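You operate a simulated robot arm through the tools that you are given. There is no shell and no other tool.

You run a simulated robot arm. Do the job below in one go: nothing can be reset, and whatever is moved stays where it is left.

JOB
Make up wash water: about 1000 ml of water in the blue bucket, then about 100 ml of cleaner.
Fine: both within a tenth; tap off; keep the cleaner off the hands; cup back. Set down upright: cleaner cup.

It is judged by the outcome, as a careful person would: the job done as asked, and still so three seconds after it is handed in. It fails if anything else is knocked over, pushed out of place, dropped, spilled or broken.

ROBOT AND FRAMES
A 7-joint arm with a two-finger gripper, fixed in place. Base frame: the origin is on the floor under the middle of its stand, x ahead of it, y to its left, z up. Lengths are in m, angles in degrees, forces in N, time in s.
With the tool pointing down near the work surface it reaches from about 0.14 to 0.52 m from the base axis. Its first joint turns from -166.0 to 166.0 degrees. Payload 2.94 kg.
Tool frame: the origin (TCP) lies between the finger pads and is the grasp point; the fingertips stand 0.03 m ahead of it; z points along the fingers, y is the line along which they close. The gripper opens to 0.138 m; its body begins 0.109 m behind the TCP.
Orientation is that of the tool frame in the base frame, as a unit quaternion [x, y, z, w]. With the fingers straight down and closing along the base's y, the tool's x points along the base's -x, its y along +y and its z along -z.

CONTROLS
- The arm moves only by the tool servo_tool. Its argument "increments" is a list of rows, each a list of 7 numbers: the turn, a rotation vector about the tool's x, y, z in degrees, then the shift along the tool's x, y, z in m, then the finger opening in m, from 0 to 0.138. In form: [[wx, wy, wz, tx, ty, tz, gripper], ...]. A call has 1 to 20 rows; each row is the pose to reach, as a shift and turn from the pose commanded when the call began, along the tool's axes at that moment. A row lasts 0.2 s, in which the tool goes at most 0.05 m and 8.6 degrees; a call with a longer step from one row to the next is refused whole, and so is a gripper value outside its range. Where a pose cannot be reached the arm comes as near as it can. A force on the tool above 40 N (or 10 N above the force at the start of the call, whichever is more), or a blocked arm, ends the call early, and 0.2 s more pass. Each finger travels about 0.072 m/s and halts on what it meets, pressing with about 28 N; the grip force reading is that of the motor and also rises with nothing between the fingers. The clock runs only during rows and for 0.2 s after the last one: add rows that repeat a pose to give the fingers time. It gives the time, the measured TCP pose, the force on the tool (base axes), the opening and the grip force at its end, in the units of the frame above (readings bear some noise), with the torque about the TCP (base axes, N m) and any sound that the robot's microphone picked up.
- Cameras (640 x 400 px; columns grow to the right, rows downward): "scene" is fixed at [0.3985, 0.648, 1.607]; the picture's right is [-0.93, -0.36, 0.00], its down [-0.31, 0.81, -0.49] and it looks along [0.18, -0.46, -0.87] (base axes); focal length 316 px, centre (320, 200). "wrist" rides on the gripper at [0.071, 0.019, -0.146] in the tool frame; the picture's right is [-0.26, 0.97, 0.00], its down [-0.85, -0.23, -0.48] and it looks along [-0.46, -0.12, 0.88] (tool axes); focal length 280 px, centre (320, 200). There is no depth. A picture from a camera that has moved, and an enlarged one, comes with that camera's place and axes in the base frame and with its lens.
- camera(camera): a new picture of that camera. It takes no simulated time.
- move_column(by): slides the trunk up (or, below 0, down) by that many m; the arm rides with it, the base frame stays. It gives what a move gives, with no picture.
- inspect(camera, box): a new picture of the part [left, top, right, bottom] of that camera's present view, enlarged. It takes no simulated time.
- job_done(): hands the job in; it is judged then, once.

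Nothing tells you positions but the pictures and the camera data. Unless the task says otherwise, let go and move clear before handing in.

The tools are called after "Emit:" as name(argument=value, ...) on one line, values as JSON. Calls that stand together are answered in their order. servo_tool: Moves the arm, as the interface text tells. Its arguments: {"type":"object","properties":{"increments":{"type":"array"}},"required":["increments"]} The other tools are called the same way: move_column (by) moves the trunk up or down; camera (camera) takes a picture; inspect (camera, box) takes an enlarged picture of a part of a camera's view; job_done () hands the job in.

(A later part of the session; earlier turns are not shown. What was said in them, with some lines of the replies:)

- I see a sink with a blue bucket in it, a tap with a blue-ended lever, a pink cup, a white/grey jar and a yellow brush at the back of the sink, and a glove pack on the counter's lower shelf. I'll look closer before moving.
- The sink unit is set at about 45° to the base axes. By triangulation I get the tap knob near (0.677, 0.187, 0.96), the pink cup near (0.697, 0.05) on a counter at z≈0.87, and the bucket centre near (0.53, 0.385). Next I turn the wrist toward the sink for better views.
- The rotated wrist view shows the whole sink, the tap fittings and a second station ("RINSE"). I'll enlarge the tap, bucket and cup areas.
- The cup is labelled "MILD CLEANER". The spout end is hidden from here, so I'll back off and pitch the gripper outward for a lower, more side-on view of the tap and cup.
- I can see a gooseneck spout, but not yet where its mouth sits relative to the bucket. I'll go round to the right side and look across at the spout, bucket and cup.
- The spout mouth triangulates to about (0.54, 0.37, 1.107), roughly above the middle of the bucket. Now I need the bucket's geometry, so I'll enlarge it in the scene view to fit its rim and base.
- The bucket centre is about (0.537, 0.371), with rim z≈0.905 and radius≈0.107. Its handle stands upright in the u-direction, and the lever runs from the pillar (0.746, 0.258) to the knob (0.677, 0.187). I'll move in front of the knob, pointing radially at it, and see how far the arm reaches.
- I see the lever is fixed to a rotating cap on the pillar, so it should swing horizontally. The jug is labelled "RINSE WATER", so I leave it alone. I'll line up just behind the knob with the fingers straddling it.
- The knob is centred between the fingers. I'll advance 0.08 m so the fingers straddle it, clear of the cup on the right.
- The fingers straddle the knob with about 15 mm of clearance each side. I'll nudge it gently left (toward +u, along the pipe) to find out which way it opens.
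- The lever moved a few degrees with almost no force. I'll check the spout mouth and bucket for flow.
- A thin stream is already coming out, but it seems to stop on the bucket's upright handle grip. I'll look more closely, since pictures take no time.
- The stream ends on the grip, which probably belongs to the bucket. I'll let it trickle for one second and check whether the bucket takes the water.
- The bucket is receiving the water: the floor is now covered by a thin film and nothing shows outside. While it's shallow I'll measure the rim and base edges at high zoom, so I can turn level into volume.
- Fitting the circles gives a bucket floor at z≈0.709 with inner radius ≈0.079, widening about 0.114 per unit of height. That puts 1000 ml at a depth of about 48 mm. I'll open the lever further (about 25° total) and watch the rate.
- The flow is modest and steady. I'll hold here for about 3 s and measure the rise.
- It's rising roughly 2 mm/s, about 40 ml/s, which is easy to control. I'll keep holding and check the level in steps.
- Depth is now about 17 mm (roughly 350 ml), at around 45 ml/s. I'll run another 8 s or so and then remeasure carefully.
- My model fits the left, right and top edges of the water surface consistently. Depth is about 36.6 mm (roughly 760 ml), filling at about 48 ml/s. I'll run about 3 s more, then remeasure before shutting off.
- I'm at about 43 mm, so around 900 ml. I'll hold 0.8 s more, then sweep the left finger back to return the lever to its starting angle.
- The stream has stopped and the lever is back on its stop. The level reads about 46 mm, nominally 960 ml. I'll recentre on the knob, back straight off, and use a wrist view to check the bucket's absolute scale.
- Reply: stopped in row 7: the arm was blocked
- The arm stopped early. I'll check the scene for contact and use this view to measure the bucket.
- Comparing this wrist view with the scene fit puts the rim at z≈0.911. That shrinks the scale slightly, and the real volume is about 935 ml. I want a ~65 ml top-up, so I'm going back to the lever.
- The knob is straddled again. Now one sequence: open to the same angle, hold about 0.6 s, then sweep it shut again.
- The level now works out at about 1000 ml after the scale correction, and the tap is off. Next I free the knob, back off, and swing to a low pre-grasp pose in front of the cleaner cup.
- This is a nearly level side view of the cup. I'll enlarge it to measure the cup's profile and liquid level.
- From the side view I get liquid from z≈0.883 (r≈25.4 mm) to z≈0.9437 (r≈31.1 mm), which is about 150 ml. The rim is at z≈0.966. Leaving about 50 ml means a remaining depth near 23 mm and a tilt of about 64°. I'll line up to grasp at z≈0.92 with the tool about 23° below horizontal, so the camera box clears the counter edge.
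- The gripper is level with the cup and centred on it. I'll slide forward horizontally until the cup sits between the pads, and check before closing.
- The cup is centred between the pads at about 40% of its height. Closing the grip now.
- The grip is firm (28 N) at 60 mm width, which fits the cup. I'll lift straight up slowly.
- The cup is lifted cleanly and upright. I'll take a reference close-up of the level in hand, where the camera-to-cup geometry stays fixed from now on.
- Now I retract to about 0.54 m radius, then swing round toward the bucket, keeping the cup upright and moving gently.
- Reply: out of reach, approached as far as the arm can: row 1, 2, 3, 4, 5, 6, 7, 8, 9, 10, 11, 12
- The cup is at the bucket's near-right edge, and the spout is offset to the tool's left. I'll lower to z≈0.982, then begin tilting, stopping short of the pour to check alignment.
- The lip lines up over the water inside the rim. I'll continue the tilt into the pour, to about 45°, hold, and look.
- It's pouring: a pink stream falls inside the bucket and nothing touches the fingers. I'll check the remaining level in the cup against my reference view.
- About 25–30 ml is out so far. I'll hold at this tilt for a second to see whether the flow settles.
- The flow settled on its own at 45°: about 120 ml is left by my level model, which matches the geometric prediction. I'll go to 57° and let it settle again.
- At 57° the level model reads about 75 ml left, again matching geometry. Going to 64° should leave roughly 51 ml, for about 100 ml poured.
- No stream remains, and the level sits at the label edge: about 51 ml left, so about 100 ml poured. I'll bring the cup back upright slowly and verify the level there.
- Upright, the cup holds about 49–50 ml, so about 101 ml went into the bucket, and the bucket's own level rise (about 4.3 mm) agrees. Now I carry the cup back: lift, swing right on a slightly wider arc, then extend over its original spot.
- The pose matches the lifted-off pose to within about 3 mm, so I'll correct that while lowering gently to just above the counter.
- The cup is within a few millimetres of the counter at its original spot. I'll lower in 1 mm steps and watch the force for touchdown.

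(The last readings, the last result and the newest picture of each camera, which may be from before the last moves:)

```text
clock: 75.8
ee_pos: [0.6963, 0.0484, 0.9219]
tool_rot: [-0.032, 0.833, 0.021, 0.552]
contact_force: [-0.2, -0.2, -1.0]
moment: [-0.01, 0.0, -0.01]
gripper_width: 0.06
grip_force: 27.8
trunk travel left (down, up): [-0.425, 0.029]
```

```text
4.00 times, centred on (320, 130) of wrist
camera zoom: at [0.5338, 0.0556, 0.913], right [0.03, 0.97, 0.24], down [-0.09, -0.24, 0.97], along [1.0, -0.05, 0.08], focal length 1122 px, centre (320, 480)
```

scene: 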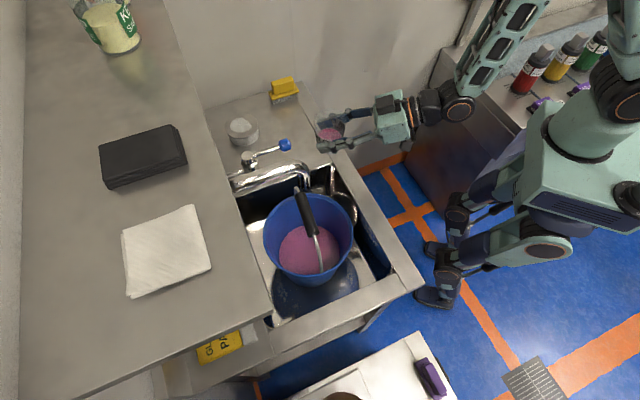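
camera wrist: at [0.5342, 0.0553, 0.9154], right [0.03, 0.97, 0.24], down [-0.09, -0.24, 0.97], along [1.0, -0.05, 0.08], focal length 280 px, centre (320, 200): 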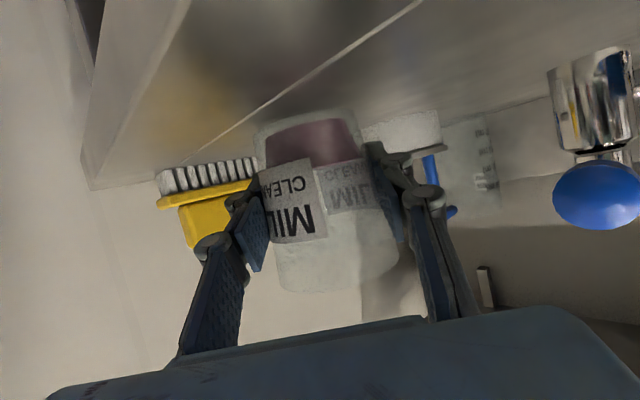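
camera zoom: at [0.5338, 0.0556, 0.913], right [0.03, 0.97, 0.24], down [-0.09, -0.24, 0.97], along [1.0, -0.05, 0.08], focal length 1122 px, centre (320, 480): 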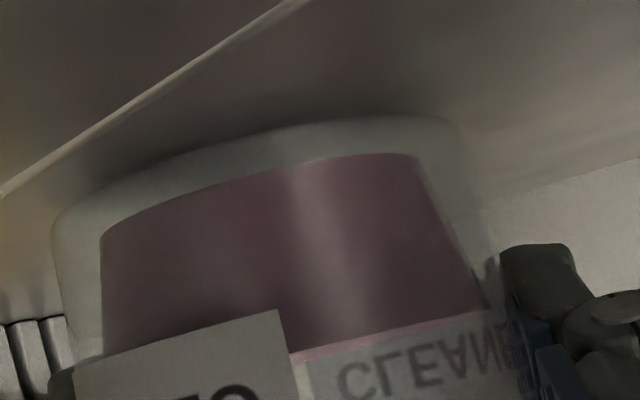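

Emit:
servo_tool(increments=[[0, 0, 0, 0.0009, 0, 0.0004, 0.05], [0, 0, 0, 0.0016, 0, 0.0007, 0.05], [0, 0, 0, 0.0016, 0, 0.0007, 0.05]])

Emit:
servo_tool(increments=[[0, 0, 0, 0.0005, 0, 0.0002, 0.05], [0, 0, 0, 0.0009, 0, 0.0004, 0.05], [0, 0, 0, 0.0009, 0, 0.0004, 0.05]])

Emit:
inspect(camera="wrist", box=[240, 80, 400, 180])

```text
clock: 76.7
ee_pos: [0.6965, 0.0483, 0.9197]
tool_rot: [-0.033, 0.832, 0.022, 0.553]
contact_force: [-0.4, 0.0, -0.4]
moment: [0.0, 0.02, -0.01]
gripper_width: 0.0599
grip_force: 27.6
trunk travel left (down, up): [-0.425, 0.029]
```

```text
clock: 77.5
ee_pos: [0.6974, 0.0481, 0.9193]
tool_rot: [-0.033, 0.832, 0.022, 0.553]
contact_force: [-0.8, 0.0, 5.2]
moment: [0.02, 0.2, -0.02]
gripper_width: 0.0598
grip_force: 28.1
trunk travel left (down, up): [-0.425, 0.029]
```

```text
4.00 times, centred on (320, 130) of wrist
camera zoom: at [0.5346, 0.0557, 0.911], right [0.03, 0.97, 0.24], down [-0.09, -0.24, 0.97], along [1.0, -0.05, 0.08], focal length 1122 px, centre (320, 480)
```

zoom: 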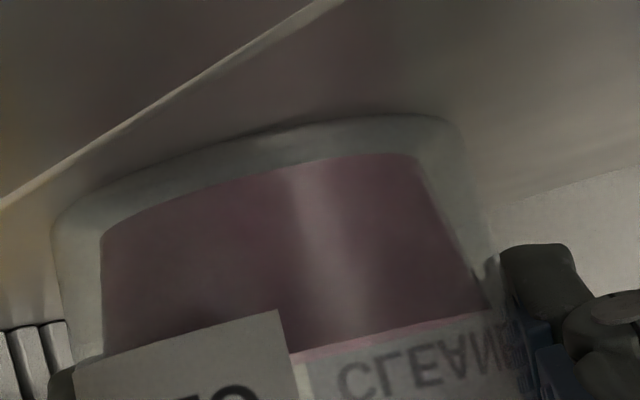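

Touchdown: the counter is pushing up at about 5 N. I'll ease off half a millimetre, open the fingers gradually, and check the cup stays put.

Emit:
servo_tool(increments=[[0, 0, 0, -0.0005, 0, -0.0002, 0.05], [0, 0, 0, -0.0005, 0, -0.0002, 0.058], [0, 0, 0, -0.0005, 0, -0.0002, 0.064], [0, 0, 0, -0.0005, 0, -0.0002, 0.072], [0, 0, 0, -0.0005, 0, -0.0002, 0.085], [0, 0, 0, -0.0005, 0, -0.0002, 0.1], [0, 0, 0, -0.0005, 0, -0.0002, 0.1]])

Emit:
camera(camera="wrist")

Emit:
inspect(camera="scene", box=[250, 70, 370, 150])

```text
clock: 79.0
ee_pos: [0.6971, 0.0482, 0.9181]
tool_rot: [-0.032, 0.833, 0.022, 0.552]
contact_force: [-0.5, 0.0, -0.5]
moment: [0.0, 0.0, -0.01]
gripper_width: 0.1
grip_force: 0.1
trunk travel left (down, up): [-0.425, 0.029]
```

```text
taken
camera wrist: at [0.5349, 0.0554, 0.9105], right [0.03, 0.97, 0.24], down [-0.09, -0.24, 0.97], along [1.0, -0.05, 0.08], focal length 280 px, centre (320, 200)
```

wrist: 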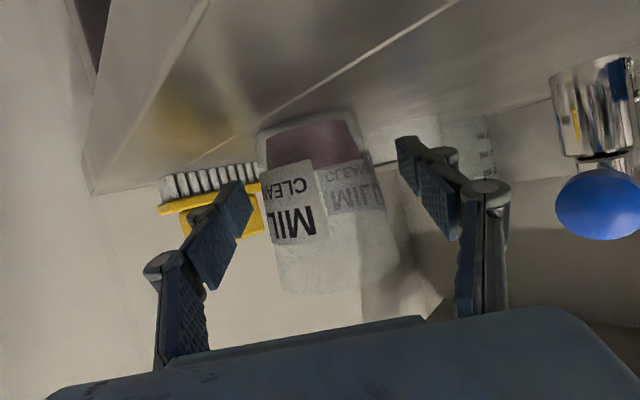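

```text
5.00 times, centred on (310, 110) of scene
camera zoom: at [0.3985, 0.648, 1.607], right [-0.93, -0.36, 0.0], down [-0.31, 0.81, -0.49], along [0.18, -0.46, -0.87], focal length 1581 px, centre (370, 650)
```

zoom: 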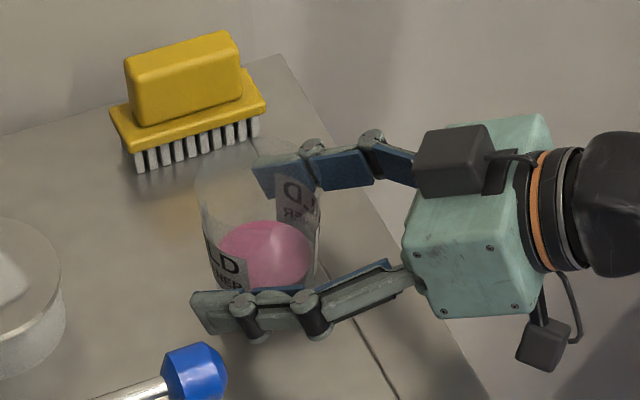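

The cup stands upright and free, in its place. I'll retreat straight back horizontally, then up and clear.

Emit:
servo_tool(increments=[[0, 0, 0, 0.006, 0, -0.0143, 0.1], [0, 0, 0, 0.0143, 0, -0.0341, 0.1], [0, 0, 0, 0.0227, 0, -0.054, 0.1], [0, 0, 0, 0.031, 0, -0.0739, 0.1], [0, 0, 0, 0.0394, 0, -0.0939, 0.1], [0, 0, 0, 0.0477, 0, -0.1138, 0.1], [0, 0, 0, 0.0505, 0, -0.1204, 0.1], [0, 0, 0, 0.0229, 0, -0.1321, 0.1], [0, 0, 0, -0.0139, 0, -0.1477, 0.1], [0, 0, 0, -0.0414, 0, -0.1594, 0.1], [0, 0, 0, -0.0414, 0, -0.1594, 0.1]])

Emit:
camera(camera="scene")

Emit:
inspect(camera="scene", box=[210, 60, 390, 185])

Emit:
inspect(camera="scene", box=[255, 220, 295, 270])

Emit:
inspect(camera="scene", box=[230, 150, 400, 300])

Emit:
camera(camera="wrist")

```text
clock: 81.5
ee_pos: [0.5671, 0.0383, 1.0209]
tool_rot: [-0.033, 0.833, 0.022, 0.552]
contact_force: [0.0, 0.2, -0.3]
moment: [0.03, -0.02, 0.02]
gripper_width: 0.1001
grip_force: 0.0
trunk travel left (down, up): [-0.425, 0.029]
```

```text
taken
```

scene: 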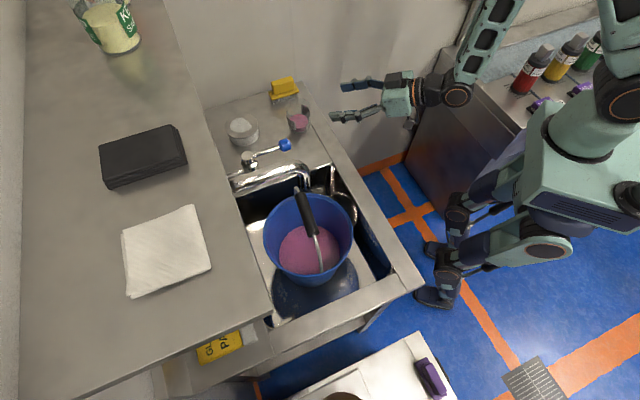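

```text
3.20 times, centred on (300, 122) of scene
camera zoom: at [0.3985, 0.648, 1.607], right [-0.93, -0.36, 0.0], down [-0.31, 0.81, -0.49], along [0.18, -0.46, -0.87], focal length 1012 px, centre (384, 448)
```

zoom: 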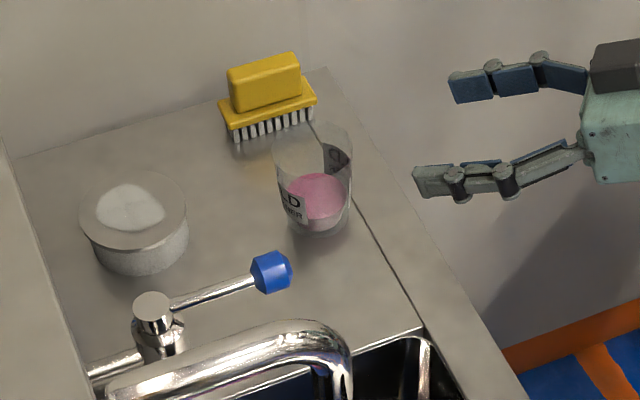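

```text
8.00 times, centred on (275, 245) of scene
camera zoom: at [0.3985, 0.648, 1.607], right [-0.93, -0.36, 0.0], down [-0.31, 0.81, -0.49], along [0.18, -0.46, -0.87], focal length 2529 px, centre (680, -160)
```

zoom: 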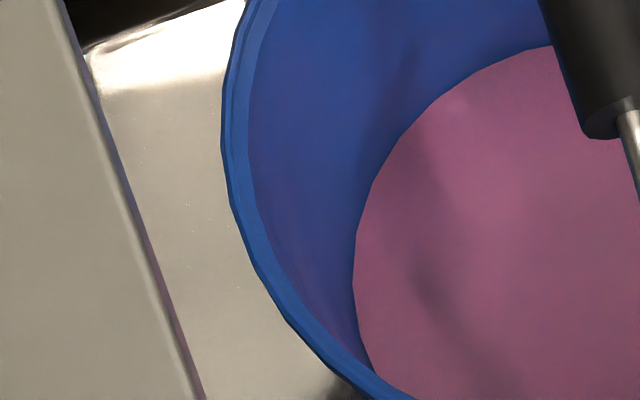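

```text
2.67 times, centred on (315, 225) of scene
camera zoom: at [0.3985, 0.648, 1.607], right [-0.93, -0.36, 0.0], down [-0.31, 0.81, -0.49], along [0.18, -0.46, -0.87], focal length 843 px, centre (333, 133)
```

zoom: 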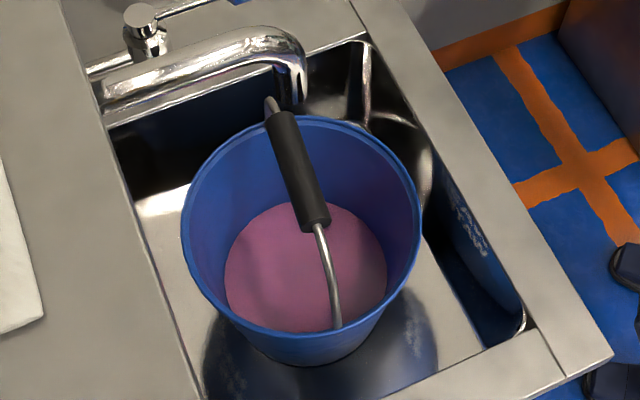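

```text
taken
camera wrist: at [0.4044, 0.046, 1.0117], right [0.03, 0.97, 0.24], down [-0.09, -0.24, 0.97], along [1.0, -0.05, 0.08], focal length 280 px, centre (320, 200)
```

wrist: 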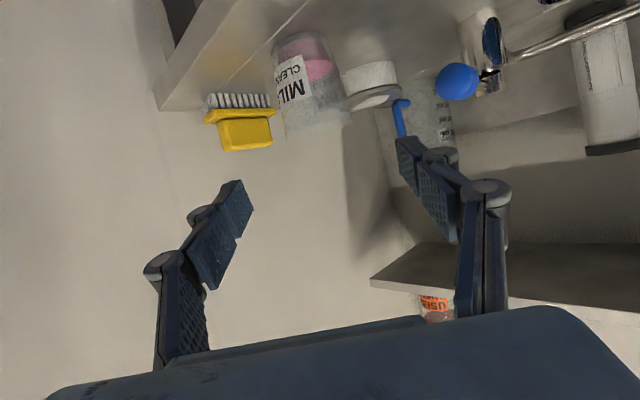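

Everything looks settled. The tap lever is back at its original position with no stream, and the bucket level is steady and consistent with about 1000 ml of water plus about 100 ml of cleaner. The cup is upright in its original place, the fingers are clean, and the arm is clear, so I'm handing in.

Emit:
job_done()

```text
The job is handed in.
```

The wash water is made up and handed in: about 1000 ml of water and about 100 ml of cleaner are in the blue bucket. Both amounts are estimates from camera measurements of the liquid levels.

- **Water:** I filled to roughly 935 ml, then topped up to about 1000 ml. The bucket's upright handle sat under the spout, so the stream ran off the grip into the bucket. I saw no water outside it.
- **Cleaner:** I poured the "MILD CLEANER" cup in stages, letting each one settle. It went from about 150 ml down to about 50 ml, and the rise in the bucket matches that.
- **Tap:** The lever is back at its starting position against its stop, with no stream or drip.
- **Hands:** No cleaner touched the gripper in any view.
- **Cup:** It is upright, back where I found it to within a few millimetres, with about 50 ml still inside.

Nothing else was moved, and the arm was clear of everything before I handed in.
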